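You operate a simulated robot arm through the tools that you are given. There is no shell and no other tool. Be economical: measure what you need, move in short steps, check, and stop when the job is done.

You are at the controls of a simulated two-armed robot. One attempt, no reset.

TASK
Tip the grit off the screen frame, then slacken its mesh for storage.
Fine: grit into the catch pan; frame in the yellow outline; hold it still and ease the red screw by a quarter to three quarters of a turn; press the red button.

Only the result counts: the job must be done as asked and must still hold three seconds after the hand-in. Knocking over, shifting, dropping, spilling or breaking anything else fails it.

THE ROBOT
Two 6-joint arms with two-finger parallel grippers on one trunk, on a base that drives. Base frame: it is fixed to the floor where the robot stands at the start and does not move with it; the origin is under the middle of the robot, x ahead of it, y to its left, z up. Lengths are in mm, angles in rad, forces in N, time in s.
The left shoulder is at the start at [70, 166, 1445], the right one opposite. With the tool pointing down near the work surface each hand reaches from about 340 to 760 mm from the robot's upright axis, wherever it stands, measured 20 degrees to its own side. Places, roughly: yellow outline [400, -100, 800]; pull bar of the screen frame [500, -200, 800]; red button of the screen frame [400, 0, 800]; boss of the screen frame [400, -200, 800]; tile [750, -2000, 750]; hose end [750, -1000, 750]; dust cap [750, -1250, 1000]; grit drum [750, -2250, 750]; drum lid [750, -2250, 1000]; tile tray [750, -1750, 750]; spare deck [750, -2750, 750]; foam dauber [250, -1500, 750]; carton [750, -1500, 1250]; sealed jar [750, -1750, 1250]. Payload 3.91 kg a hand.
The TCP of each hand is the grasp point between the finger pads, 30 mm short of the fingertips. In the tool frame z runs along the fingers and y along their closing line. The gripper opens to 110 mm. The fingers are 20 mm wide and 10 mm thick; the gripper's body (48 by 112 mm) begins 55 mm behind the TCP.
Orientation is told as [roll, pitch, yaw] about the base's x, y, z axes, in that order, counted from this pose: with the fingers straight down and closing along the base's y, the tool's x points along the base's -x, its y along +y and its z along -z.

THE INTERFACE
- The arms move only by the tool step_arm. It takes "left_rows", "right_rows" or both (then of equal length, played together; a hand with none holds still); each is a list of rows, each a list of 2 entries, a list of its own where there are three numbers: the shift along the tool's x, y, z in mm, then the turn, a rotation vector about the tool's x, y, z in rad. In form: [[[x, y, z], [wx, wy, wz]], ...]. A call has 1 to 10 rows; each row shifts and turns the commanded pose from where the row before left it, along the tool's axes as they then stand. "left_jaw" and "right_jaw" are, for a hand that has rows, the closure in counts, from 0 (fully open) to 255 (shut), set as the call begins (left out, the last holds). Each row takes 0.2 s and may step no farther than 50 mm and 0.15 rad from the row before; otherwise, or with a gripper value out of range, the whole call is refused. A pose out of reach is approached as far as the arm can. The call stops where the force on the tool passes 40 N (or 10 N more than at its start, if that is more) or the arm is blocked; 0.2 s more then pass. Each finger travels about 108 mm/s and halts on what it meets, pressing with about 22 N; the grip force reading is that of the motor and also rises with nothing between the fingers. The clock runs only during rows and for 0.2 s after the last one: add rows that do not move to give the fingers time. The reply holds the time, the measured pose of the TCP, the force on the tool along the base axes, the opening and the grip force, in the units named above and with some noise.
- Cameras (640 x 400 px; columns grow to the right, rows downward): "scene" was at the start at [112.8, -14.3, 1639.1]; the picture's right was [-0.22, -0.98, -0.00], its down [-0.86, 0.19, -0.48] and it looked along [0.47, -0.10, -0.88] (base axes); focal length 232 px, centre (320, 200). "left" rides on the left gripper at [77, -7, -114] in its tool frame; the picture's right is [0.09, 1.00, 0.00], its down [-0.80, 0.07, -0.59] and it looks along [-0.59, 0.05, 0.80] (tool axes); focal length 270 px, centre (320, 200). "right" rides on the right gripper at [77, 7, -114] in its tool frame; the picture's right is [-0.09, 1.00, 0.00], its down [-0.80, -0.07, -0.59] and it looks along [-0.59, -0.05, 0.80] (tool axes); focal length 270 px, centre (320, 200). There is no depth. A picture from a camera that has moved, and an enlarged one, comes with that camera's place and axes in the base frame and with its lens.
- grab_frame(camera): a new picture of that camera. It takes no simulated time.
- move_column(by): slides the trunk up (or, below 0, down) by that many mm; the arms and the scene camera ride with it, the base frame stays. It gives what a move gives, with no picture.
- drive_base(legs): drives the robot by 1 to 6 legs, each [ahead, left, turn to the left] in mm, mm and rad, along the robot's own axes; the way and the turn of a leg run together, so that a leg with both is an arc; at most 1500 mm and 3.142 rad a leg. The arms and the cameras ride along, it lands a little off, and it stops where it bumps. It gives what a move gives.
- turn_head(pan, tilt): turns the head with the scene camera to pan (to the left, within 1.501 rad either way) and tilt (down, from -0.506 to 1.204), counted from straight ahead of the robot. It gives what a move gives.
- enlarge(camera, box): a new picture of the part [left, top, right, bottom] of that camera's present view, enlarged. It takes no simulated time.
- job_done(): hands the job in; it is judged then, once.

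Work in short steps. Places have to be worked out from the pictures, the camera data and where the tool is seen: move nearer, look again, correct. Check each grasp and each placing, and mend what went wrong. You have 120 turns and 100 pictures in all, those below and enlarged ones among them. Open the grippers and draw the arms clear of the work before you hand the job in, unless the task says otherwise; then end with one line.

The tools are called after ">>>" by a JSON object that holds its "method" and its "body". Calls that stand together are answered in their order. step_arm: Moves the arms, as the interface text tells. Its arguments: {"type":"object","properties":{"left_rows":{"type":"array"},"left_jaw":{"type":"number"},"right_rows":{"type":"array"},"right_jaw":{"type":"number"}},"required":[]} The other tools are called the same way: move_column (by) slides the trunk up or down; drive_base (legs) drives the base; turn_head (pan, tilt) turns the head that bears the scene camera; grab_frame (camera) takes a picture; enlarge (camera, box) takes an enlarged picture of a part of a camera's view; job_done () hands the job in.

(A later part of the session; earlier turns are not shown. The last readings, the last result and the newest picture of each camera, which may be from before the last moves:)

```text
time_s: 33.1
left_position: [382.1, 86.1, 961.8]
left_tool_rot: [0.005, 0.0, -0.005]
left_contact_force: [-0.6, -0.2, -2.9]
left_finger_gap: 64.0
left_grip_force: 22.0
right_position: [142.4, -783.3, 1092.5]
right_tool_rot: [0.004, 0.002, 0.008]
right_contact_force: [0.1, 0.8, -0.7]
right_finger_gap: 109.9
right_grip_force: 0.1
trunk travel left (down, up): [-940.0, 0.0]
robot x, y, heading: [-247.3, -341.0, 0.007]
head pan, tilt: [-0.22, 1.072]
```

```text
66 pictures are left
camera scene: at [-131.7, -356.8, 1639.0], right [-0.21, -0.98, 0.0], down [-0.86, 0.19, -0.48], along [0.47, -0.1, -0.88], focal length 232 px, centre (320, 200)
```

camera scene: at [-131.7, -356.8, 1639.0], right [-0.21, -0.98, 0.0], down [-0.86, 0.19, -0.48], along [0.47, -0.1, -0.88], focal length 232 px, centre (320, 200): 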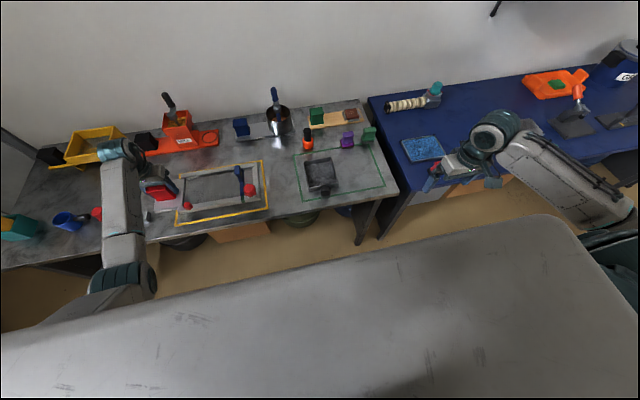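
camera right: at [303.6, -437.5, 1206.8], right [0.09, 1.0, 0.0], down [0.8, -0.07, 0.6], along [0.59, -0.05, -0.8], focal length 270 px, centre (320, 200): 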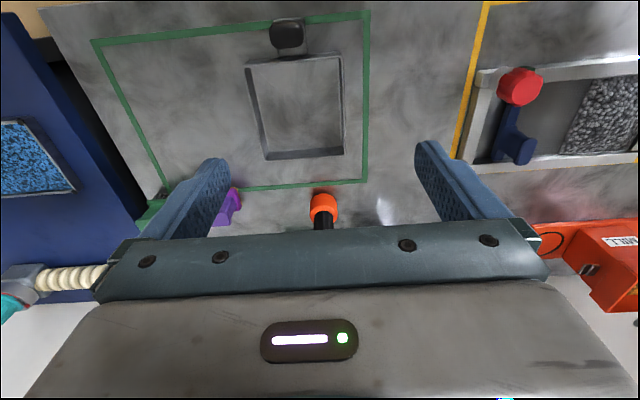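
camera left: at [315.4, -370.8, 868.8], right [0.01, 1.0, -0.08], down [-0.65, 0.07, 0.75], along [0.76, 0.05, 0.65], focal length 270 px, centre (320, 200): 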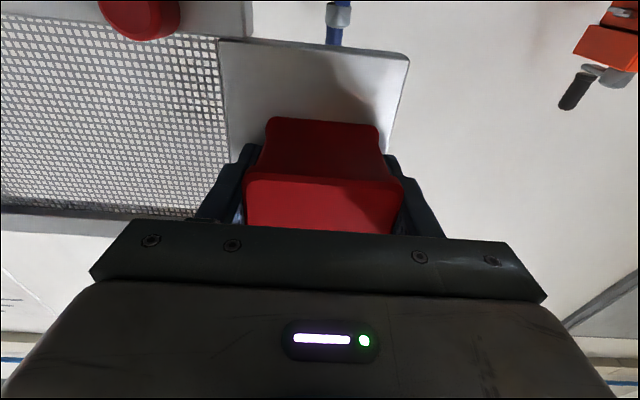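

Drive forward 75 mm, then look before lowering.

>>> {"method": "drive_base", "body": {"legs": [[76, 0, -0.007]]}}

>>> {"method": "grab_frame", "body": {"camera": "left"}}

>>> {"method": "enlarge", "body": {"camera": "scene", "box": [140, 120, 320, 240]}}

```text
time_s: 34.1
left_position: [450.9, 84.6, 965.2]
left_tool_rot: [0.0, -0.007, -0.012]
left_contact_force: [-1.5, 0.3, -2.8]
left_finger_gap: 63.9
left_grip_force: 22.0
right_position: [203.4, -782.4, 1095.8]
right_tool_rot: [0.0, -0.008, 0.001]
right_contact_force: [-0.2, 0.6, 0.4]
right_finger_gap: 110.1
right_grip_force: 0.1
trunk travel left (down, up): [-940.0, 0.0]
robot x, y, heading: [-174.5, -341.0, -0.001]
head pan, tilt: [-0.22, 1.072]
```

```text
65 pictures are left
camera left: at [374.2, 79.9, 1080.6], right [-0.08, 1.0, 0.0], down [0.8, 0.06, 0.6], along [0.6, 0.05, -0.8], focal length 270 px, centre (320, 200)
```

left: 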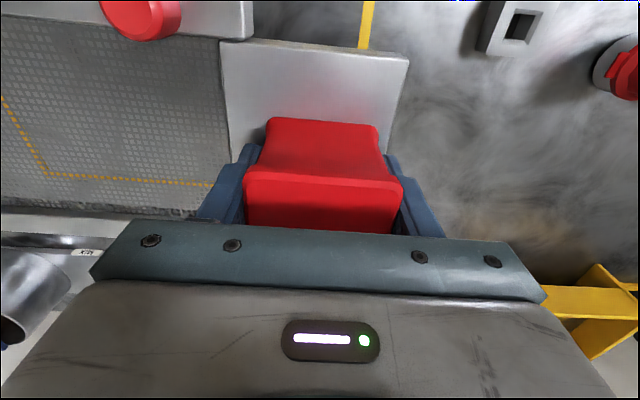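

```text
3.33 times, centred on (230, 180) of scene
camera zoom: at [-69.9, -352.4, 1640.0], right [-0.22, -0.98, 0.0], down [-0.85, 0.19, -0.48], along [0.47, -0.1, -0.87], focal length 775 px, centre (620, 267)
```

zoom: 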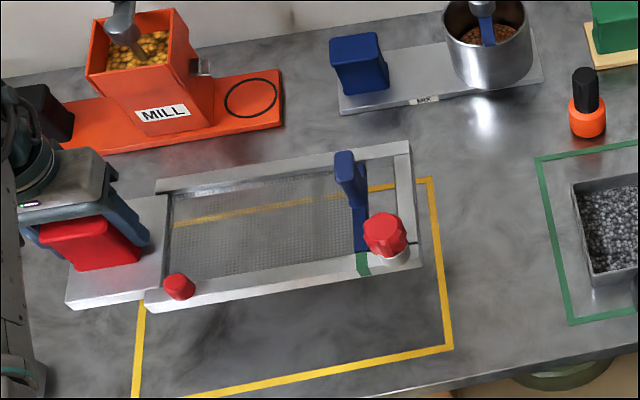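

Lower the frame to ~20 mm above the table, squaring yaw, then check position.

>>> {"method": "step_arm", "body": {"left_rows": [[[-2, 1, 24], [0, 0.004, -0.012]], [[-2, 0, 24], [0, 0, 0]], [[0, 0, 24], [0, 0, 0]], [[0, 0, 22], [0, 0, 0]], [[0, 0, 0], [0, 0, 0]]]}}

>>> {"method": "enlarge", "body": {"camera": "scene", "box": [140, 120, 320, 240]}}

>>> {"method": "grab_frame", "body": {"camera": "left"}}

```text
time_s: 35.3
left_position: [452.9, 95.0, 873.1]
left_tool_rot: [-0.009, 0.0, 0.0]
left_contact_force: [-0.8, 0.6, -2.5]
left_finger_gap: 63.8
left_grip_force: 21.6
left hand out of reach, approached as far as the arm can: row 3, 4
right_position: [208.7, -782.7, 1094.0]
right_tool_rot: [-0.001, -0.002, 0.001]
right_contact_force: [-0.2, 0.4, -0.1]
right_finger_gap: 110.1
right_grip_force: 0.1
trunk travel left (down, up): [-940.0, 0.0]
robot x, y, heading: [-174.4, -338.9, 0.002]
head pan, tilt: [-0.22, 1.072]
```

```text
3.33 times, centred on (230, 180) of scene
camera zoom: at [-60.7, -352.9, 1639.2], right [-0.22, -0.98, 0.0], down [-0.86, 0.19, -0.48], along [0.47, -0.1, -0.88], focal length 775 px, centre (620, 267)
```

zoom: 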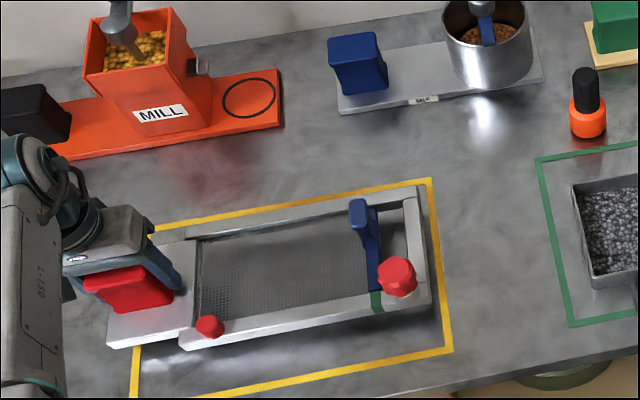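

```text
62 pictures are left
camera left: at [376.7, 90.2, 988.1], right [-0.09, 1.0, -0.01], down [0.8, 0.08, 0.59], along [0.59, 0.05, -0.8], focal length 270 px, centre (320, 200)
```

left: 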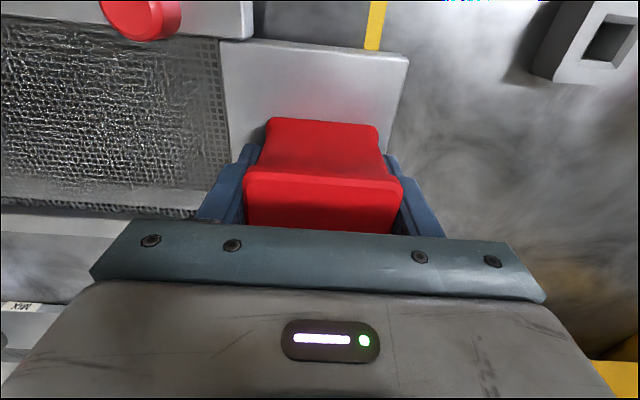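

The hand was pushed to y=95 by its reach limit. Drive 30 mm further right, then trim with the arm.

>>> {"method": "drive_base", "body": {"legs": [[0, -35, 0]]}}

>>> {"method": "step_arm", "body": {"left_rows": [[[0, 12, 0], [0, 0, 0]], [[0, 6, 0], [-0.009, 0, 0]], [[0, 0, 0], [0, 0, 0]]]}}

```text
time_s: 36.1
left_position: [453.1, 68.3, 868.7]
left_tool_rot: [-0.014, 0.001, -0.001]
left_contact_force: [0.3, 0.9, -3.7]
left_finger_gap: 64.2
left_grip_force: 21.9
right_position: [210.0, -809.2, 1096.3]
right_tool_rot: [-0.007, 0.001, 0.001]
right_contact_force: [0.5, 0.8, 0.5]
right_finger_gap: 109.9
right_grip_force: 0.0
trunk travel left (down, up): [-940.0, 0.0]
robot x, y, heading: [-175.0, -371.2, -0.004]
head pan, tilt: [-0.22, 1.072]
```

```text
time_s: 36.9
left_position: [453.7, 81.5, 871.2]
left_tool_rot: [0.001, 0.003, 0.0]
left_contact_force: [-0.1, 0.5, -3.0]
left_finger_gap: 64.0
left_grip_force: 21.8
right_position: [210.4, -814.8, 1092.7]
right_tool_rot: [0.001, -0.001, 0.001]
right_contact_force: [-1.0, 0.1, 0.1]
right_finger_gap: 110.2
right_grip_force: 0.1
trunk travel left (down, up): [-940.0, 0.0]
robot x, y, heading: [-173.6, -370.9, 0.003]
head pan, tilt: [-0.22, 1.072]
```

Move +4 mm in y and lower to just above the table, then verify against the outline.

>>> {"method": "step_arm", "body": {"left_rows": [[[0, 4, 7], [0, 0, 0]], [[0, 0, 7], [0, 0, 0]], [[0, 0, 0], [0, 0, 0]]]}}

>>> {"method": "enlarge", "body": {"camera": "scene", "box": [160, 160, 280, 240]}}

>>> {"method": "grab_frame", "body": {"camera": "left"}}

```text
time_s: 37.7
left_position: [453.5, 84.3, 857.9]
left_tool_rot: [0.002, 0.003, 0.0]
left_contact_force: [0.2, -0.9, -2.9]
left_finger_gap: 64.2
left_grip_force: 22.0
right_position: [211.3, -817.1, 1093.0]
right_tool_rot: [0.001, -0.001, 0.002]
right_contact_force: [0.7, 0.0, 0.2]
right_finger_gap: 110.1
right_grip_force: 0.1
trunk travel left (down, up): [-940.0, 0.0]
robot x, y, heading: [-171.5, -374.5, 0.0]
head pan, tilt: [-0.22, 1.072]
```

```text
5.00 times, centred on (220, 200) of scene
camera zoom: at [-58.9, -387.7, 1639.0], right [-0.22, -0.98, 0.0], down [-0.86, 0.19, -0.48], along [0.47, -0.1, -0.88], focal length 1162 px, centre (820, 200)
```

zoom: 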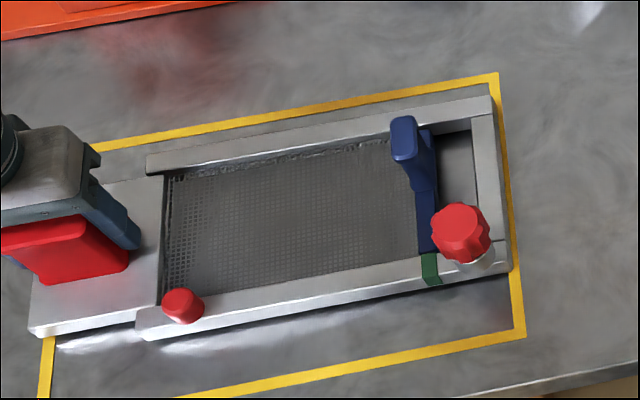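

```text
60 pictures are left
camera left: at [377.3, 78.2, 972.7], right [-0.09, 1.0, 0.0], down [0.8, 0.07, 0.59], along [0.59, 0.05, -0.81], focal length 270 px, centre (320, 200)
```

left: 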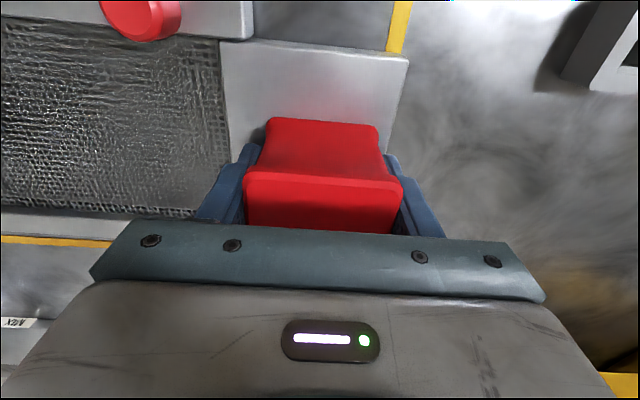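

Frame is centred in the outline within a millimetre or so. Lower the last ~7 mm to rest.

>>> {"method": "step_arm", "body": {"left_rows": [[[0, 0, 3], [0, 0, 0]], [[0, 0, 3], [0, 0, 0]], [[0, 0, 1], [0, 0, 0]], [[0, 0, 0], [0, 0, 0]]]}}

```text
time_s: 38.7
left_position: [451.6, 85.5, 851.8]
left_tool_rot: [0.002, 0.001, 0.0]
left_contact_force: [1.5, 0.3, 4.2]
left_finger_gap: 64.0
left_grip_force: 22.3
right_position: [209.9, -816.8, 1093.4]
right_tool_rot: [0.002, 0.0, 0.001]
right_contact_force: [-0.2, -0.4, 1.0]
right_finger_gap: 110.0
right_grip_force: 0.0
trunk travel left (down, up): [-940.0, 0.0]
robot x, y, heading: [-170.6, -370.3, 0.005]
head pan, tilt: [-0.22, 1.072]
```

It rests on the table (+4 N). Open to 82 mm and retreat upward.

>>> {"method": "step_arm", "body": {"left_rows": [[[0, 0, 0], [0, 0, 0]], [[0, 0, 0], [0, 0, 0]], [[0, 0, -20], [0, 0, 0]], [[0, 0, -30], [0, 0, 0]], [[0, 0, -40], [0, 0, 0]], [[0, 0, -40], [0, 0, 0]]], "left_jaw": 65}}

>>> {"method": "grab_frame", "body": {"camera": "scene"}}

>>> {"method": "grab_frame", "body": {"camera": "left"}}

```text
time_s: 40.1
left_position: [455.0, 82.9, 980.8]
left_tool_rot: [0.001, 0.003, 0.002]
left_contact_force: [0.2, 0.4, 0.5]
left_finger_gap: 82.0
left_grip_force: 0.2
right_position: [209.3, -816.0, 1093.1]
right_tool_rot: [0.002, 0.0, 0.003]
right_contact_force: [0.4, -0.1, -0.3]
right_finger_gap: 109.9
right_grip_force: 0.1
trunk travel left (down, up): [-940.0, 0.0]
robot x, y, heading: [-171.1, -373.1, 0.002]
head pan, tilt: [-0.22, 1.072]
```

```text
59 pictures are left
camera scene: at [-59.8, -387.0, 1639.0], right [-0.22, -0.98, 0.0], down [-0.86, 0.19, -0.48], along [0.47, -0.1, -0.88], focal length 232 px, centre (320, 200)
```

scene: 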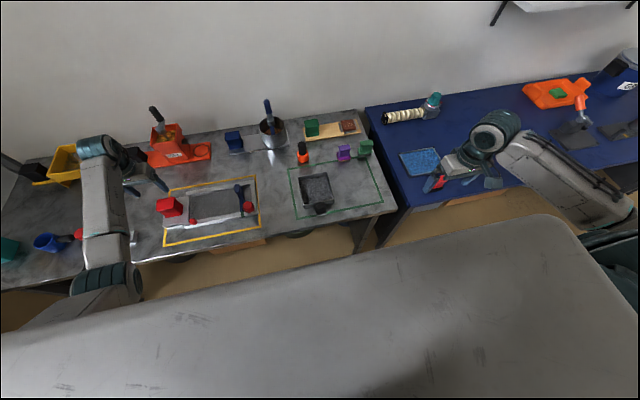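

```text
58 pictures are left
camera left: at [379.0, 76.7, 1096.5], right [-0.09, 1.0, 0.0], down [0.8, 0.07, 0.59], along [0.59, 0.05, -0.81], focal length 270 px, centre (320, 200)
```

left: 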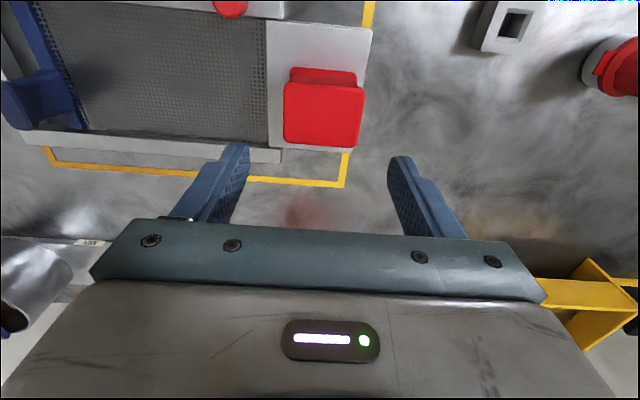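

The frame is placed. Now test how far inward the left hand can go in its present posture (well above the frame).

>>> {"method": "step_arm", "body": {"left_rows": [[[20, -30, -20], [0, 0, 0]], [[20, -30, 0], [0, 0, 0]], [[20, -30, 0], [0, 0, 0]], [[0, -30, 0], [0, 0, 0]], [[0, -30, 0], [0, 0, 0]], [[0, -30, 0], [0, 0, 0]]]}}

>>> {"method": "grab_frame", "body": {"camera": "scene"}}

```text
time_s: 41.5
left_position: [466.1, 29.2, 962.2]
left_tool_rot: [-0.022, -0.001, -0.024]
left_contact_force: [-0.2, 0.5, -0.1]
left_finger_gap: 81.9
left_grip_force: 0.2
left hand out of reach, approached as far as the arm can: row 1, 2, 3, 4, 5, 6
right_position: [210.9, -815.3, 1091.9]
right_tool_rot: [0.0, 0.0, 0.002]
right_contact_force: [0.1, 0.6, -0.5]
right_finger_gap: 110.0
right_grip_force: 0.1
trunk travel left (down, up): [-940.0, 0.0]
robot x, y, heading: [-174.4, -373.8, 0.005]
head pan, tilt: [-0.22, 1.072]
```

```text
57 pictures are left
camera scene: at [-59.1, -386.8, 1639.1], right [-0.22, -0.98, 0.0], down [-0.86, 0.19, -0.48], along [0.47, -0.1, -0.88], focal length 232 px, centre (320, 200)
```

scene: 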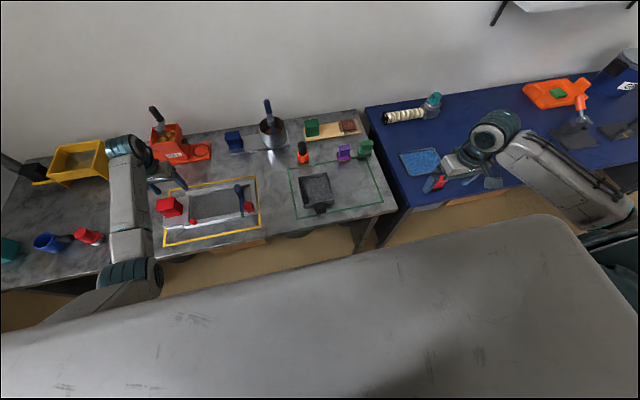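

The left hand's wrist posture limits it to rel y≈400 now. I turn the head to see the arm's posture and understand it.

>>> {"method": "turn_head", "body": {"pan": 0.5, "tilt": 0.95}}

>>> {"method": "grab_frame", "body": {"camera": "scene"}}

>>> {"method": "turn_head", "body": {"pan": -0.6, "tilt": 0.95}}

>>> {"method": "grab_frame", "body": {"camera": "scene"}}

```text
time_s: 42.6
left_position: [465.9, 29.7, 961.0]
left_tool_rot: [-0.022, 0.0, -0.023]
left_contact_force: [-1.0, 0.6, 0.4]
left_finger_gap: 82.1
left_grip_force: 0.0
right_position: [210.5, -816.1, 1092.2]
right_tool_rot: [0.0, -0.001, 0.002]
right_contact_force: [0.9, 0.3, 0.1]
right_finger_gap: 110.0
right_grip_force: 0.0
trunk travel left (down, up): [-940.0, 0.0]
robot x, y, heading: [-176.9, -375.3, 0.004]
head pan, tilt: [0.499, 0.949]
```

```text
56 pictures are left
camera scene: at [-59.0, -337.8, 1647.5], right [0.48, -0.88, 0.0], down [-0.71, -0.39, -0.58], along [0.51, 0.28, -0.81], focal length 232 px, centre (320, 200)
```

scene: 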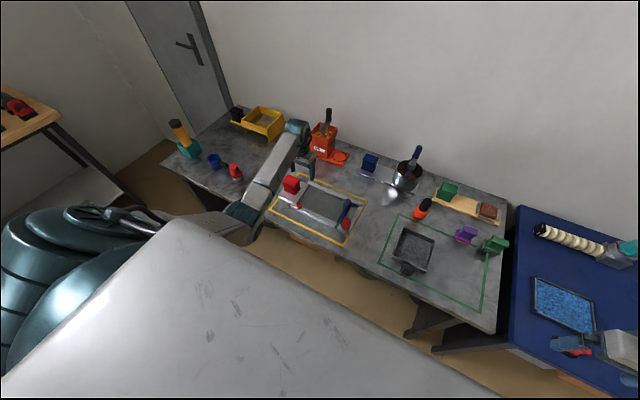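

```text
time_s: 44.0
left_position: [466.2, 29.4, 961.4]
left_tool_rot: [-0.019, -0.001, -0.024]
left_contact_force: [0.4, -1.1, 0.2]
left_finger_gap: 82.2
left_grip_force: 0.0
right_position: [210.4, -816.1, 1092.6]
right_tool_rot: [-0.001, -0.001, 0.001]
right_contact_force: [0.3, -0.5, 0.5]
right_finger_gap: 109.9
right_grip_force: 0.1
trunk travel left (down, up): [-940.0, 0.0]
robot x, y, heading: [-172.4, -372.9, 0.002]
head pan, tilt: [-0.6, 0.949]
```

```text
55 pictures are left
camera scene: at [-62.6, -413.6, 1647.5], right [-0.56, -0.83, 0.0], down [-0.67, 0.46, -0.58], along [0.48, -0.33, -0.81], focal length 232 px, centre (320, 200)
```

scene: 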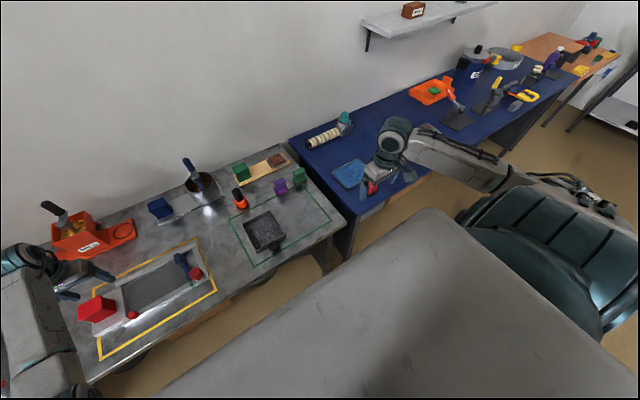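

I'll raise the left hand, back the base up for free space, then try extending/straightening to recover the original posture.

>>> {"method": "step_arm", "body": {"left_rows": [[[0, 10, -30], [0, 0, 0]], [[0, 5, -30], [0, 0, 0]], [[0, 0, -30], [0, 0, 0]], [[0, 0, -30], [0, 0, 0]]]}}

>>> {"method": "drive_base", "body": {"legs": [[-250, 0, 0]]}}

>>> {"method": "step_arm", "body": {"left_rows": [[[-20, -30, 0], [0, 0, 0]], [[-20, -30, 0], [0, 0, 0]], [[-20, -30, 0], [0, 0, 0]], [[-20, -30, 0], [0, 0, 0]], [[-20, -30, 0], [0, 0, 0]], [[0, -30, 0], [0, 0, 0]], [[0, -30, 0], [0, 0, 0]], [[0, -30, 0], [0, 0, 0]]]}}

```text
time_s: 45.0
left_position: [487.9, 65.1, 1075.7]
left_tool_rot: [0.002, 0.004, -0.01]
left_contact_force: [0.4, 0.1, -0.6]
left_finger_gap: 82.0
left_grip_force: 0.1
left hand out of reach, approached as far as the arm can: row 1, 2, 3, 4
right_position: [209.8, -815.6, 1091.7]
right_tool_rot: [0.001, 0.0, 0.001]
right_contact_force: [-0.7, -0.2, 0.0]
right_finger_gap: 109.8
right_grip_force: 0.0
trunk travel left (down, up): [-940.0, 0.0]
robot x, y, heading: [-170.6, -370.4, 0.003]
head pan, tilt: [-0.6, 0.949]
```

```text
time_s: 46.8
left_position: [239.7, 62.3, 1073.2]
left_tool_rot: [0.004, 0.005, -0.009]
left_contact_force: [-0.6, -0.6, -0.1]
left_finger_gap: 81.8
left_grip_force: 0.1
right_position: [-40.2, -814.2, 1089.9]
right_tool_rot: [-0.001, 0.002, 0.001]
right_contact_force: [0.1, -0.1, 0.0]
right_finger_gap: 110.2
right_grip_force: 0.1
trunk travel left (down, up): [-940.0, 0.0]
robot x, y, heading: [-422.2, -372.4, 0.008]
head pan, tilt: [-0.6, 0.949]
```

```text
time_s: 48.6
left_position: [248.6, 34.3, 1081.3]
left_tool_rot: [-0.018, 0.002, -0.031]
left_contact_force: [0.4, -0.1, 0.2]
left_finger_gap: 81.8
left_grip_force: 0.0
left hand out of reach, approached as far as the arm can: row 1, 2, 3, 4, 5, 6, 7, 8
right_position: [-40.8, -816.3, 1092.7]
right_tool_rot: [0.001, 0.0, 0.003]
right_contact_force: [-0.5, -0.2, 0.0]
right_finger_gap: 110.1
right_grip_force: 0.0
trunk travel left (down, up): [-940.0, 0.0]
robot x, y, heading: [-425.3, -372.5, 0.003]
head pan, tilt: [-0.6, 0.949]
```

Test whether the limiting joint is the tool roll: yaw the hand and then try inward again.

>>> {"method": "step_arm", "body": {"left_rows": [[[0, 10, 0], [0, 0, 0.15]], [[0, 0, 0], [0, 0, 0.15]], [[0, 0, 0], [0, 0, 0.15]], [[0, 0, 0], [0, 0, 0.15]], [[0, 0, 0], [0, 0, 0.15]], [[0, 0, 0], [0, 0, 0.15]]]}}

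>>> {"method": "step_arm", "body": {"left_rows": [[[0, 0, 0], [0, 0, -0.15]], [[0, 0, 0], [0, 0, -0.15]], [[0, 0, 0], [0, 0, -0.15]], [[0, 0, 0], [0, 0, -0.15]], [[0, 0, 0], [0, 0, -0.15]], [[0, 0, 0], [0, 0, -0.15]], [[0, 0, 0], [0, 0, -0.15]], [[0, 0, 0], [0, 0, -0.15]], [[0, 0, 0], [0, 0, -0.15]]]}}

```text
time_s: 50.0
left_position: [247.8, 45.6, 1081.3]
left_tool_rot: [-0.004, -0.006, -0.911]
left_contact_force: [-0.5, 0.3, 0.3]
left_finger_gap: 82.1
left_grip_force: 0.1
right_position: [-41.6, -815.1, 1091.6]
right_tool_rot: [0.0, -0.001, 0.001]
right_contact_force: [-0.2, 0.6, 0.4]
right_finger_gap: 109.9
right_grip_force: 0.1
trunk travel left (down, up): [-940.0, 0.0]
robot x, y, heading: [-423.5, -371.1, -0.002]
head pan, tilt: [-0.6, 0.949]
```

```text
time_s: 52.0
left_position: [246.5, 48.4, 1081.4]
left_tool_rot: [-0.004, 0.004, -0.013]
left_contact_force: [-0.8, 0.2, -0.4]
left_finger_gap: 82.0
left_grip_force: 0.0
left hand out of reach, approached as far as the arm can: row 6, 7, 8, 9
right_position: [-41.1, -817.0, 1091.7]
right_tool_rot: [0.0, -0.001, 0.003]
right_contact_force: [0.1, -0.1, 0.1]
right_finger_gap: 110.1
right_grip_force: 0.1
trunk travel left (down, up): [-940.0, 0.0]
robot x, y, heading: [-422.4, -371.0, 0.002]
head pan, tilt: [-0.6, 0.949]
```

The limiting joint is the tool roll: negative yaw is free. I yaw the left hand to −π/2 (closing along x) and test inward reach.

>>> {"method": "step_arm", "body": {"left_rows": [[[0, 0, 0], [0, 0, 0.15]], [[0, 0, 0], [0, 0, 0.15]], [[0, 0, 0], [0, 0, 0.15]], [[0, 0, 0], [0, 0, 0.15]], [[0, 0, 0], [0, 0, 0.15]], [[0, 0, 0], [0, 0, 0.15]], [[0, 0, 0], [0, 0, 0.15]], [[0, 0, 0], [0, 0, 0.15]], [[0, 0, 0], [0, 0, 0.15]], [[0, 0, 0], [0, 0, 0.15]]]}}

>>> {"method": "step_arm", "body": {"left_rows": [[[0, 0, 0], [0.004, 0.004, 0.06]], [[-35, 20, 0], [0, 0, 0]], [[-35, 20, 0], [0, 0, 0]], [[-35, 20, 0], [0, 0, 0]], [[-35, 20, 0], [0, 0, 0]], [[-35, 20, 0], [0, 0, 0]], [[-35, 0, 0], [0, 0, 0]], [[-35, 0, 0], [0, 0, 0]], [[-35, 0, 0], [0, 0, 0]]]}}

```text
time_s: 54.2
left_position: [246.3, 48.7, 1082.0]
left_tool_rot: [-0.004, -0.004, -1.516]
left_contact_force: [0.5, -1.3, -0.1]
left_finger_gap: 81.9
left_grip_force: 0.0
right_position: [-41.4, -816.4, 1092.7]
right_tool_rot: [0.001, 0.0, 0.004]
right_contact_force: [-0.5, -0.4, 0.1]
right_finger_gap: 110.3
right_grip_force: 0.0
trunk travel left (down, up): [-940.0, 0.0]
robot x, y, heading: [-424.3, -374.4, 0.001]
head pan, tilt: [-0.6, 0.949]
```

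```text
time_s: 56.2
left_position: [207.2, -18.3, 1066.4]
left_tool_rot: [0.007, -0.034, -1.574]
left_contact_force: [0.7, 0.8, -1.1]
left_finger_gap: 82.1
left_grip_force: 0.0
left hand out of reach, approached as far as the arm can: row 2, 3, 4, 5, 6, 7, 8, 9
right_position: [-41.5, -815.8, 1093.6]
right_tool_rot: [0.0, 0.001, 0.002]
right_contact_force: [-0.1, 0.0, -0.5]
right_finger_gap: 109.9
right_grip_force: 0.0
trunk travel left (down, up): [-940.0, 0.0]
robot x, y, heading: [-422.9, -375.0, 0.002]
head pan, tilt: [-0.6, 0.949]
```

I over-extended in x. Now try inward only.

>>> {"method": "step_arm", "body": {"left_rows": [[[-30, -10, 0], [0, 0, 0]], [[-30, -10, 0], [0, 0, 0]], [[-30, -10, 0], [0, 0, 0]], [[-30, -10, 0], [0, 0, 0]]]}}

```text
time_s: 57.2
left_position: [146.7, -34.0, 1031.4]
left_tool_rot: [0.0, -0.021, -1.575]
left_contact_force: [-0.2, 0.9, 1.2]
left_finger_gap: 81.7
left_grip_force: 0.0
left hand out of reach, approached as far as the arm can: row 1, 2, 3, 4
right_position: [-42.1, -816.2, 1093.1]
right_tool_rot: [0.002, -0.001, 0.004]
right_contact_force: [0.1, -0.8, -0.2]
right_finger_gap: 110.2
right_grip_force: 0.0
trunk travel left (down, up): [-940.0, 0.0]
robot x, y, heading: [-427.1, -374.1, 0.003]
head pan, tilt: [-0.6, 0.949]
```

I suspect the wrist flipped when the tool crossed the forearm axis. In this free space I pitch the fingers forward again to cross back.

>>> {"method": "step_arm", "body": {"left_rows": [[[20, 0, 0], [0, 0, 0]], [[0, 0, 0], [-0.15, 0, 0]], [[0, 0, 0], [-0.15, 0, 0]], [[0, 0, 0], [-0.15, 0, 0]], [[0, 0, 0], [-0.15, 0, 0]], [[0, 0, 0], [-0.15, 0, 0]], [[0, 0, 0], [-0.15, 0, 0]], [[0, 0, 0], [-0.15, 0, 0]], [[0, 0, 0], [-0.15, 0, 0]], [[0, 0, 0], [-0.15, 0, 0]]]}}

>>> {"method": "turn_head", "body": {"pan": 0.6, "tilt": 0.8}}

>>> {"method": "grab_frame", "body": {"camera": "scene"}}

```text
time_s: 59.4
left_position: [169.2, 11.1, 1023.2]
left_tool_rot: [1.341, -0.006, -1.6]
left_contact_force: [0.3, 0.6, 0.1]
left_finger_gap: 82.1
left_grip_force: 0.1
left hand out of reach, approached as far as the arm can: row 8, 9, 10
right_position: [-41.7, -816.1, 1092.2]
right_tool_rot: [0.003, 0.0, 0.002]
right_contact_force: [0.1, 0.4, 1.0]
right_finger_gap: 109.9
right_grip_force: 0.0
trunk travel left (down, up): [-940.0, 0.0]
robot x, y, heading: [-422.1, -373.5, 0.008]
head pan, tilt: [-0.6, 0.949]
```

```text
time_s: 60.8
left_position: [168.9, 12.0, 1023.0]
left_tool_rot: [1.341, -0.006, -1.599]
left_contact_force: [0.9, 0.2, -1.1]
left_finger_gap: 81.9
left_grip_force: 0.1
right_position: [-41.0, -817.1, 1093.0]
right_tool_rot: [0.001, -0.001, 0.002]
right_contact_force: [-0.2, 0.0, -0.7]
right_finger_gap: 109.7
right_grip_force: 0.1
trunk travel left (down, up): [-940.0, 0.0]
robot x, y, heading: [-424.9, -371.2, -0.0]
head pan, tilt: [0.6, 0.799]
```

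```text
54 pictures are left
camera scene: at [-308.0, -327.4, 1659.0], right [0.57, -0.82, 0.0], down [-0.59, -0.41, -0.7], along [0.58, 0.39, -0.72], focal length 232 px, centre (320, 200)
```

scene: 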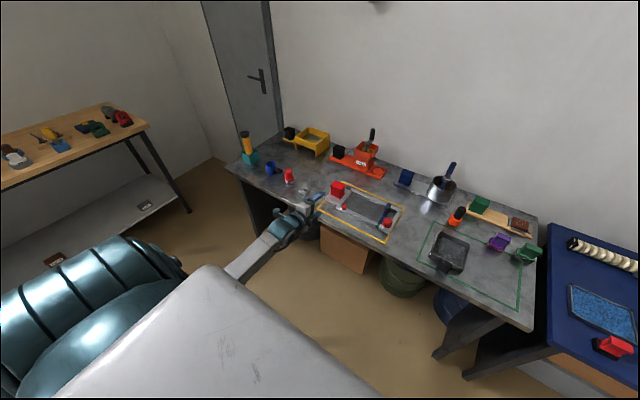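

Fingers now point forward. Test inward motion in this pose.

>>> {"method": "step_arm", "body": {"left_rows": [[[-30, 0, 0], [0, 0, 0]], [[-30, 0, 0], [0, 0, 0]], [[-30, 0, 0], [-0.1, 0, 0]], [[-30, 0, 0], [-0.1, 0, 0]], [[-30, 0, 0], [-0.1, 0, 0]]]}}

```text
time_s: 62.0
left_position: [190.2, -119.9, 1013.7]
left_tool_rot: [1.632, 0.0, -1.545]
left_contact_force: [0.4, -0.4, 0.0]
left_finger_gap: 82.0
left_grip_force: 0.0
left hand out of reach, approached as far as the arm can: row 1, 2, 3, 5
right_position: [-41.2, -816.7, 1092.4]
right_tool_rot: [0.002, -0.001, 0.0]
right_contact_force: [-0.7, 0.4, 0.6]
right_finger_gap: 109.9
right_grip_force: 0.1
trunk travel left (down, up): [-940.0, 0.0]
robot x, y, heading: [-424.6, -372.1, 0.0]
head pan, tilt: [0.6, 0.799]
```

Inward moved to rel y≈250. Now rotate the fingers back down here.

>>> {"method": "step_arm", "body": {"left_rows": [[[-20, 0, 0], [0, 0, 0]], [[0, 0, 0], [0.15, 0, 0]], [[0, 0, 0], [0.15, 0, 0]], [[0, 0, 0], [0.15, 0, 0]], [[0, 0, 0], [0.15, 0, 0]], [[0, 0, 0], [0.15, 0, 0]], [[0, 0, 0], [0.15, 0, 0]]]}}

```text
time_s: 63.6
left_position: [196.8, -59.0, 979.2]
left_tool_rot: [0.759, -0.022, -1.639]
left_contact_force: [0.4, -0.4, -0.6]
left_finger_gap: 81.8
left_grip_force: 0.1
left hand out of reach, approached as far as the arm can: row 1, 2, 3, 4, 5, 6, 7
right_position: [-39.3, -816.0, 1091.8]
right_tool_rot: [-0.001, 0.0, 0.002]
right_contact_force: [-0.5, -0.2, 0.0]
right_finger_gap: 109.8
right_grip_force: 0.1
trunk travel left (down, up): [-940.0, 0.0]
robot x, y, heading: [-421.8, -370.4, -0.001]
head pan, tilt: [0.6, 0.799]
```

Same branch. I'll lead the fingers around the forearm axis: sideways outward, then up, then back through the forward direction straight down.

>>> {"method": "step_arm", "body": {"left_rows": [[[0, 0, 0], [0, 0.15, 0]], [[0, 0, 0], [0, 0.15, 0]], [[0, 0, 0], [0, 0.15, 0]], [[0, 0, 0], [0, 0.15, 0]], [[0, 0, 0], [-0.124, 0, -0.085]], [[0, 0, 0], [-0.124, 0, -0.085]], [[0, 0, 0], [-0.124, 0, -0.085]], [[0, 0, 0], [-0.124, 0, -0.085]], [[0, 0, 0], [-0.124, 0, -0.085]], [[0, 0, 0], [-0.124, 0, -0.085]]]}}

```text
time_s: 65.8
left_position: [212.8, -33.5, 960.7]
left_tool_rot: [1.464, -0.453, -1.467]
left_contact_force: [-0.1, -0.6, -0.4]
left_finger_gap: 82.2
left_grip_force: 0.1
left hand out of reach, approached as far as the arm can: row 1, 2, 3, 4, 7, 8, 9, 10
right_position: [-42.0, -816.4, 1092.3]
right_tool_rot: [0.002, 0.0, 0.001]
right_contact_force: [-0.1, -0.8, -0.2]
right_finger_gap: 110.0
right_grip_force: 0.1
trunk travel left (down, up): [-940.0, 0.0]
robot x, y, heading: [-421.9, -370.5, -0.001]
head pan, tilt: [0.6, 0.799]
```

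Fingers point forward again with a slight spin. Pitch straight down from here.

>>> {"method": "step_arm", "body": {"left_rows": [[[0, 0, 0], [0.134, 0.067, 0.008]], [[0, 0, 0], [0.134, 0.067, 0.008]], [[0, 0, 0], [0.134, 0.067, 0.008]], [[0, 0, 0], [0.134, 0.067, 0.008]], [[0, 0, 0], [0.134, 0.067, 0.008]], [[0, 0, 0], [0.134, 0.067, 0.008]], [[0, 0, 0], [0.134, 0.067, 0.008]], [[0, 0, 0], [0.134, 0.067, 0.008]], [[0, 0, 0], [0.134, 0.067, 0.008]]]}}

```text
time_s: 67.8
left_position: [214.0, -17.6, 965.7]
left_tool_rot: [0.322, -0.103, -1.023]
left_contact_force: [-1.0, -0.1, -0.3]
left_finger_gap: 81.9
left_grip_force: 0.1
left hand out of reach, approached as far as the arm can: row 1, 2
right_position: [-40.1, -815.4, 1092.3]
right_tool_rot: [0.002, -0.002, 0.003]
right_contact_force: [0.3, 0.1, 0.0]
right_finger_gap: 110.0
right_grip_force: 0.2
trunk travel left (down, up): [-940.0, 0.0]
robot x, y, heading: [-422.4, -369.8, -0.001]
head pan, tilt: [0.6, 0.799]
```

Level the tool, then test whether yaw passes beyond 0 (which would indicate the original branch).

>>> {"method": "step_arm", "body": {"left_rows": [[[0, 0, 0], [0.107, 0.034, 0]], [[0, 0, 0], [0.107, 0.034, 0]], [[0, 0, 0], [0.107, 0.034, 0]], [[0, 0, 0], [0, 0, -0.15]], [[0, 0, 0], [0, 0, -0.15]], [[0, 0, 0], [0, 0, -0.15]], [[0, 0, 0], [0, 0, -0.15]], [[0, 0, 0], [0, 0, -0.15]], [[0, 0, 0], [0, 0, -0.15]], [[0, 0, 0], [0, 0, -0.15]]]}}

>>> {"method": "step_arm", "body": {"left_rows": [[[0, 0, 0], [0, 0, -0.15]], [[0, 0, 0], [0, 0, -0.15]]]}}

```text
time_s: 70.0
left_position: [213.7, -18.8, 966.7]
left_tool_rot: [0.0, -0.003, 0.045]
left_contact_force: [0.4, 0.8, 0.8]
left_finger_gap: 81.9
left_grip_force: 0.1
right_position: [-41.3, -817.5, 1093.7]
right_tool_rot: [0.0, 0.0, 0.0]
right_contact_force: [0.0, 0.0, -0.6]
right_finger_gap: 110.1
right_grip_force: 0.0
trunk travel left (down, up): [-940.0, 0.0]
robot x, y, heading: [-422.4, -374.6, 0.002]
head pan, tilt: [0.6, 0.799]
```

```text
time_s: 70.6
left_position: [213.2, -16.8, 967.7]
left_tool_rot: [-0.003, -0.006, 0.344]
left_contact_force: [0.9, -0.1, 0.7]
left_finger_gap: 81.8
left_grip_force: 0.2
right_position: [-41.7, -816.1, 1093.7]
right_tool_rot: [0.001, 0.0, 0.0]
right_contact_force: [-0.5, -0.1, -0.7]
right_finger_gap: 110.0
right_grip_force: 0.1
trunk travel left (down, up): [-940.0, 0.0]
robot x, y, heading: [-420.4, -373.0, 0.003]
head pan, tilt: [0.6, 0.799]
```

The branch has changed — yaw now passes 0 freely. Test inward reach again.

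>>> {"method": "step_arm", "body": {"left_rows": [[[24, -23, 0], [0, 0, 0]], [[24, -23, 0], [0, 0, 0]], [[24, -23, 0], [0, 0, 0]], [[24, -23, 0], [0, 0, 0]], [[24, -23, 0], [0, 0, 0]], [[24, -23, 0], [0, 0, 0]], [[10, -28, 0], [0, 0, 0]], [[10, -28, 0], [0, 0, 0]]]}}

```text
time_s: 72.4
left_position: [127.2, -225.7, 963.2]
left_tool_rot: [0.042, -0.022, 0.357]
left_contact_force: [0.1, -0.3, 1.0]
left_finger_gap: 81.9
left_grip_force: 0.0
right_position: [-41.1, -816.4, 1090.8]
right_tool_rot: [0.002, 0.0, 0.003]
right_contact_force: [0.1, 0.1, 0.9]
right_finger_gap: 110.0
right_grip_force: 0.1
trunk travel left (down, up): [-940.0, 0.0]
robot x, y, heading: [-426.3, -371.8, 0.002]
head pan, tilt: [0.6, 0.799]
```

Now at rel y≈146 without flags. Try yawing to +π/2 (closing along x) here and then further inward.

>>> {"method": "step_arm", "body": {"left_rows": [[[0, 0, 0], [0, 0, -0.15]], [[0, 0, 0], [0, 0, -0.15]], [[0, 0, 0], [0, 0, -0.15]], [[0, 0, 0], [0, 0, -0.15]], [[0, 0, 0], [0, 0, -0.15]], [[0, 0, 0], [0, 0, -0.15]], [[0, 0, 0], [0, 0, -0.15]], [[0, 0, 0], [0, 0, -0.15]], [[15, 0, 0], [0, 0, 0]], [[15, 0, 0], [0, 0, 0]]]}}

```text
time_s: 74.6
left_position: [126.4, -215.6, 955.0]
left_tool_rot: [-0.005, -0.112, 1.576]
left_contact_force: [0.0, -0.7, 0.3]
left_finger_gap: 82.0
left_grip_force: 0.0
right_position: [-40.4, -814.8, 1092.3]
right_tool_rot: [0.0, 0.001, 0.001]
right_contact_force: [-0.2, -0.1, 0.7]
right_finger_gap: 110.2
right_grip_force: 0.0
trunk travel left (down, up): [-940.0, 0.0]
robot x, y, heading: [-422.1, -374.1, 0.002]
head pan, tilt: [0.6, 0.799]
```

Yaw +π/2 works; inward limit ≈155 mm lateral. With the robot turned −0.207 rad, knob and handle are both ≈±160 lateral, which both hands can reach. I level the hand, raise it and drive there.

>>> {"method": "step_arm", "body": {"left_rows": [[[-20, 0, -20], [0, 0.05, 0]], [[-20, 0, -20], [0, 0.062, 0]], [[0, 0, -10], [0, 0, 0]]]}}

>>> {"method": "drive_base", "body": {"legs": [[0, 425, 0], [0, 0, -0.207], [316, 66, 0]]}}

>>> {"method": "turn_head", "body": {"pan": 0.0, "tilt": 1.0}}

>>> {"method": "grab_frame", "body": {"camera": "scene"}}

```text
time_s: 75.4
left_position: [123.9, -243.2, 1018.9]
left_tool_rot: [-0.004, 0.113, 1.542]
left_contact_force: [-0.7, 0.1, 0.8]
left_finger_gap: 82.0
left_grip_force: 0.0
right_position: [-41.1, -816.4, 1090.5]
right_tool_rot: [-0.001, 0.0, 0.003]
right_contact_force: [-0.6, -0.5, 0.2]
right_finger_gap: 109.9
right_grip_force: 0.1
trunk travel left (down, up): [-940.0, 0.0]
robot x, y, heading: [-422.4, -371.4, -0.002]
head pan, tilt: [0.6, 0.799]
```

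```text
time_s: 80.5
left_position: [460.4, 48.9, 1018.0]
left_tool_rot: [-0.007, 0.111, 1.321]
left_contact_force: [0.0, 0.4, 0.1]
left_finger_gap: 82.2
left_grip_force: 0.1
right_position: [174.1, -472.7, 1093.1]
right_tool_rot: [0.001, -0.002, -0.218]
right_contact_force: [-0.3, -0.2, -0.4]
right_finger_gap: 109.8
right_grip_force: 0.0
trunk travel left (down, up): [-940.0, 0.0]
robot x, y, heading: [-100.1, 41.1, -0.221]
head pan, tilt: [0.6, 0.799]
```

```text
time_s: 81.5
left_position: [462.8, 49.9, 1017.7]
left_tool_rot: [-0.005, 0.113, 1.321]
left_contact_force: [-0.2, 0.3, -0.1]
left_finger_gap: 82.1
left_grip_force: 0.1
right_position: [176.1, -473.2, 1092.9]
right_tool_rot: [0.0, 0.0, -0.219]
right_contact_force: [0.5, 0.4, -0.1]
right_finger_gap: 110.0
right_grip_force: 0.0
trunk travel left (down, up): [-940.0, 0.0]
robot x, y, heading: [-103.3, 41.9, -0.218]
head pan, tilt: [0.0, 1.0]
```

```text
53 pictures are left
camera scene: at [16.1, 16.4, 1643.9], right [-0.22, -0.98, 0.0], down [-0.82, 0.18, -0.54], along [0.53, -0.12, -0.84], focal length 232 px, centre (320, 200)
```

scene: 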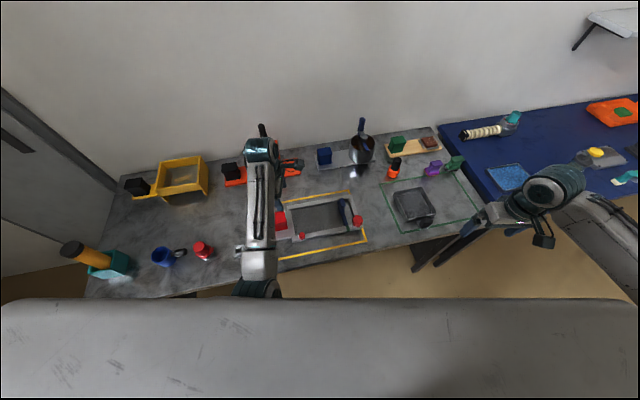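

The hand actually reached rel y≈128, so reach is better than feared. Square the left hand (yaw π/2, level) and move above the handle.

>>> {"method": "step_arm", "body": {"left_rows": [[[0, 0, 0], [0, -0.056, -0.125]], [[0, 0, 0], [0, -0.056, -0.125]], [[-20, 5, 15], [0, 0, 0]], [[-18, 5, 15], [0, 0, 0]], [[0, 0, 15], [0, 0, 0]], [[0, 0, 0], [0, 0, 0]], [[0, 0, 0], [0, 0, 0]]]}}

>>> {"method": "grab_frame", "body": {"camera": "left"}}

```text
time_s: 83.1
left_position: [452.9, 88.0, 972.1]
left_tool_rot: [0.009, -0.002, 1.571]
left_contact_force: [0.2, -0.5, 0.0]
left_finger_gap: 82.1
left_grip_force: 0.1
right_position: [176.6, -472.9, 1093.2]
right_tool_rot: [0.0, -0.001, -0.218]
right_contact_force: [0.0, -0.2, -0.4]
right_finger_gap: 110.0
right_grip_force: 0.0
trunk travel left (down, up): [-940.0, 0.0]
robot x, y, heading: [-97.1, 40.6, -0.225]
head pan, tilt: [0.0, 1.0]
```

```text
52 pictures are left
camera left: at [460.6, 11.8, 1087.5], right [-1.0, -0.09, 0.01], down [-0.07, 0.8, 0.6], along [-0.06, 0.59, -0.8], focal length 270 px, centre (320, 200)
```

left: 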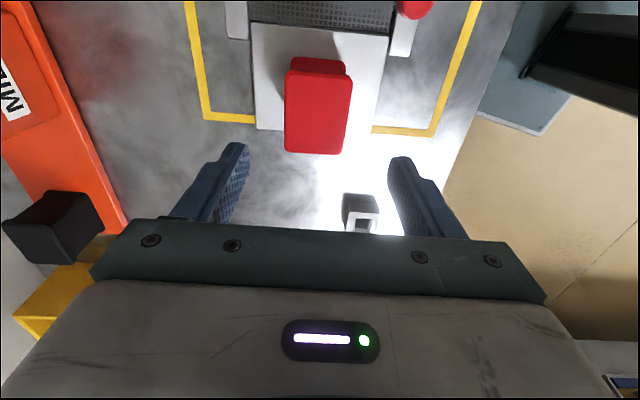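

The handle centre is at about (454, 84). I descend to grip it with fingers on its ±x faces at y≈91.

>>> {"method": "step_arm", "body": {"left_rows": [[[-3, -1, 40], [0.009, 0, 0]], [[0, 0, 40], [0, 0, 0]], [[0, 0, 20], [0, 0, 0]], [[0, 0, 10], [0, 0, 0]], [[0, 0, 8], [0, 0, 0]], [[0, 0, 0], [0, 0, 0]]]}}

>>> {"method": "grab_frame", "body": {"camera": "left"}}

```text
time_s: 84.5
left_position: [451.0, 89.7, 854.8]
left_tool_rot: [-0.001, -0.001, 1.57]
left_contact_force: [0.3, 1.0, -0.9]
left_finger_gap: 81.9
left_grip_force: 0.1
right_position: [175.5, -473.4, 1092.0]
right_tool_rot: [-0.001, 0.003, -0.217]
right_contact_force: [-0.3, 0.0, 0.4]
right_finger_gap: 109.8
right_grip_force: 0.1
trunk travel left (down, up): [-940.0, 0.0]
robot x, y, heading: [-101.2, 40.1, -0.216]
head pan, tilt: [0.0, 1.0]
```

```text
51 pictures are left
camera left: at [459.5, 14.4, 970.4], right [-1.0, -0.09, 0.0], down [-0.07, 0.8, 0.6], along [-0.05, 0.59, -0.8], focal length 270 px, centre (320, 200)
```

left: 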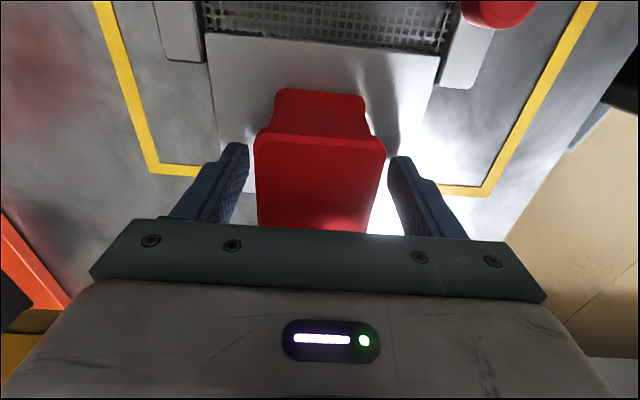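

The handle sits centred between the fingers. Before closing, bring the right hand over the knob to look at it.

>>> {"method": "step_arm", "body": {"right_rows": [[[0, 0, 0], [0, 0, -0.11]], [[0, 0, 0], [0, 0, -0.108]], [[-26, 32, 0], [0, 0, 0]], [[-26, 32, 0], [0, 0, 0]], [[-26, 32, 0], [0, 0, 0]], [[-26, 32, 0], [0, 0, 0]], [[-26, 32, 10], [0, 0, 0]], [[-26, 32, 20], [0, 0, 0]], [[-26, 32, 30], [0, 0, 0]], [[-10, 16, 30], [0, 0, 0]]]}}

>>> {"method": "grab_frame", "body": {"camera": "right"}}

```text
refused: row 9 steps farther than a row can; nothing moved
```

```text
50 pictures are left
camera right: at [102.6, -450.4, 1206.9], right [0.3, 0.95, 0.0], down [0.77, -0.24, 0.59], along [0.57, -0.18, -0.8], focal length 270 px, centre (320, 200)
```

right: 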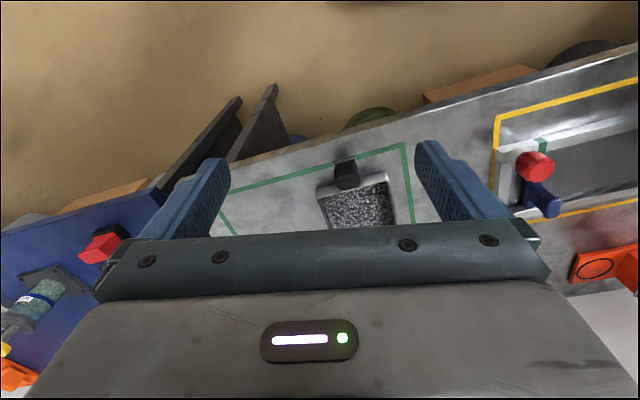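

One row was too long; resend with shorter steps.

>>> {"method": "step_arm", "body": {"right_rows": [[[0, 0, 0], [0, 0, -0.11]], [[0, 0, 0], [0, 0, -0.108]], [[-26, 32, 0], [0, 0, 0]], [[-26, 32, 0], [0, 0, 0]], [[-26, 32, 0], [0, 0, 0]], [[-26, 32, 0], [0, 0, 0]], [[-26, 32, 10], [0, 0, 0]], [[-26, 32, 20], [0, 0, 0]], [[-26, 30, 25], [0, 0, 0]], [[-14, 18, 30], [0, 0, 0]]]}}

>>> {"method": "grab_frame", "body": {"camera": "right"}}

```text
time_s: 86.7
left_position: [452.3, 90.0, 855.3]
left_tool_rot: [-0.001, -0.001, 1.571]
left_contact_force: [0.3, -0.9, 0.4]
left_finger_gap: 82.1
left_grip_force: 0.1
right_position: [319.9, -309.0, 943.9]
right_tool_rot: [-0.001, 0.0, 0.0]
right_contact_force: [0.2, -0.2, 0.7]
right_finger_gap: 110.1
right_grip_force: 0.0
right hand out of reach, approached as far as the arm can: row 4, 5, 6, 7
trunk travel left (down, up): [-940.0, 0.0]
robot x, y, heading: [-100.7, 41.8, -0.218]
head pan, tilt: [0.0, 1.0]
```

```text
49 pictures are left
camera right: at [243.5, -302.9, 1058.2], right [0.09, 1.0, 0.0], down [0.8, -0.07, 0.59], along [0.59, -0.05, -0.8], focal length 270 px, centre (320, 200)
```

right: 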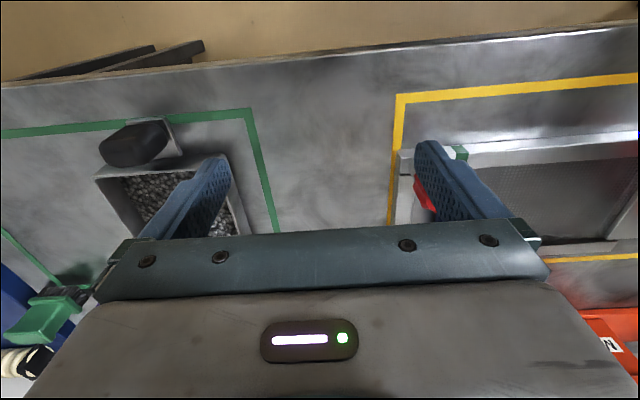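

Now approach nearer to the knob, a bit higher, to see it.

>>> {"method": "step_arm", "body": {"right_rows": [[[0, 10, -30], [0, 0, 0]], [[0, 30, -20], [0, 0, 0]], [[0, 30, 0], [0, 0, 0]], [[0, 30, 0], [0, 0, 0]], [[0, 0, 0], [0, 0, 0]]]}}

>>> {"method": "grab_frame", "body": {"camera": "right"}}

```text
time_s: 87.9
left_position: [452.2, 90.1, 854.7]
left_tool_rot: [0.0, -0.003, 1.57]
left_contact_force: [0.5, -0.4, 0.5]
left_finger_gap: 81.8
left_grip_force: 0.0
right_position: [320.0, -222.2, 989.1]
right_tool_rot: [-0.022, 0.003, -0.003]
right_contact_force: [0.3, 0.7, -0.4]
right_finger_gap: 110.0
right_grip_force: 0.0
right hand out of reach, approached as far as the arm can: row 2
trunk travel left (down, up): [-940.0, 0.0]
robot x, y, heading: [-100.7, 43.6, -0.22]
head pan, tilt: [0.0, 1.0]
```

```text
48 pictures are left
camera right: at [243.5, -212.9, 1104.2], right [0.09, 1.0, -0.02], down [0.8, -0.06, 0.59], along [0.59, -0.07, -0.8], focal length 270 px, centre (320, 200)
```

right: 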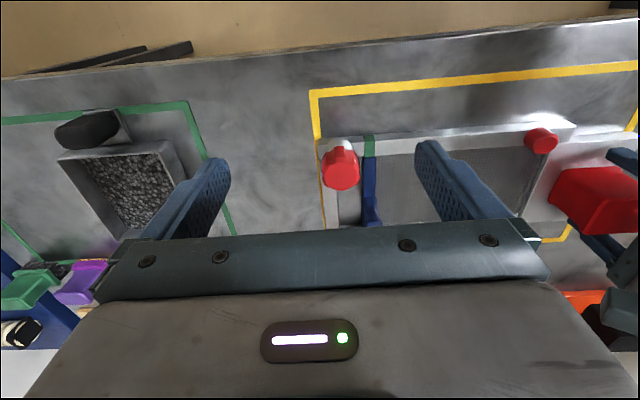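

>>> {"method": "enlarge", "body": {"camera": "right", "box": [290, 110, 410, 230]}}

>>> {"method": "enlarge", "body": {"camera": "scene", "box": [270, 180, 390, 260]}}

```text
3.33 times, centred on (350, 170) of right
camera zoom: at [243.5, -212.9, 1104.2], right [0.09, 1.0, -0.02], down [0.8, -0.06, 0.59], along [0.59, -0.07, -0.8], focal length 901 px, centre (220, 300)
```

zoom: 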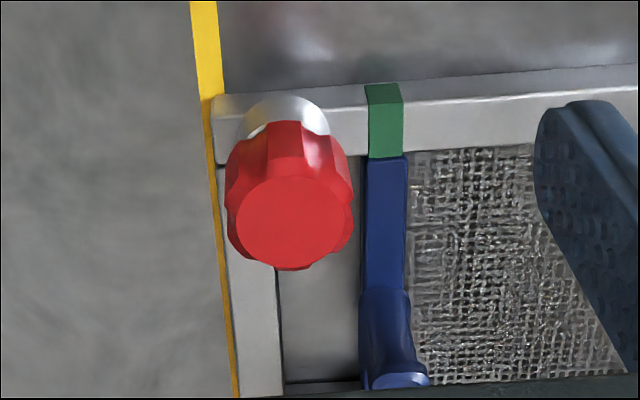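

```text
5.00 times, centred on (330, 220) of scene
camera zoom: at [16.0, 15.2, 1643.8], right [-0.22, -0.98, 0.0], down [-0.82, 0.18, -0.54], along [0.53, -0.12, -0.84], focal length 1162 px, centre (270, 100)
```

zoom: 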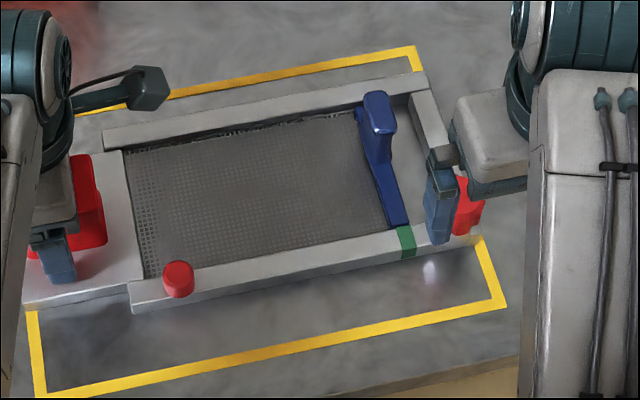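

The knob is about 38 mm across with top near (386, −209, 878). I move above it and pre-turn the right hand to yaw ≈ −1.1, giving room for a counter-clockwise turn.

>>> {"method": "step_arm", "body": {"right_rows": [[[-33, 6, 0], [-0.02, 0, 0]], [[-33, 7, 0], [0, 0, 0]], [[0, 0, 0], [0, 0, 0.15]], [[0, 0, 0], [0, 0, 0.15]], [[0, 0, 0], [0, 0, 0.15]], [[0, 0, 0], [0, 0, 0.15]], [[0, 0, 0], [0, 0, 0.15]], [[0, 0, 0], [0, 0, 0.15]], [[0, 0, 0], [0, 0, 0.15]]]}}

>>> {"method": "grab_frame", "body": {"camera": "right"}}

```text
time_s: 89.9
left_position: [452.4, 90.9, 856.0]
left_tool_rot: [0.002, -0.002, 1.571]
left_contact_force: [-0.4, 1.3, 0.2]
left_finger_gap: 81.9
left_grip_force: 0.1
right_position: [375.4, -218.7, 980.3]
right_tool_rot: [-0.025, -0.011, -1.064]
right_contact_force: [0.7, 0.7, 0.3]
right_finger_gap: 109.9
right_grip_force: 0.1
trunk travel left (down, up): [-940.0, 0.0]
robot x, y, heading: [-100.2, 43.6, -0.215]
head pan, tilt: [0.0, 1.0]
```

```text
45 pictures are left
camera right: at [346.7, -146.0, 1094.3], right [0.91, 0.41, -0.02], down [0.34, -0.72, 0.6], along [0.23, -0.56, -0.8], focal length 270 px, centre (320, 200)
```

right: 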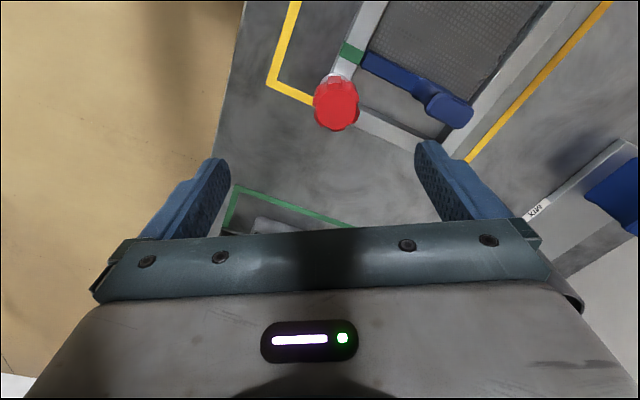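

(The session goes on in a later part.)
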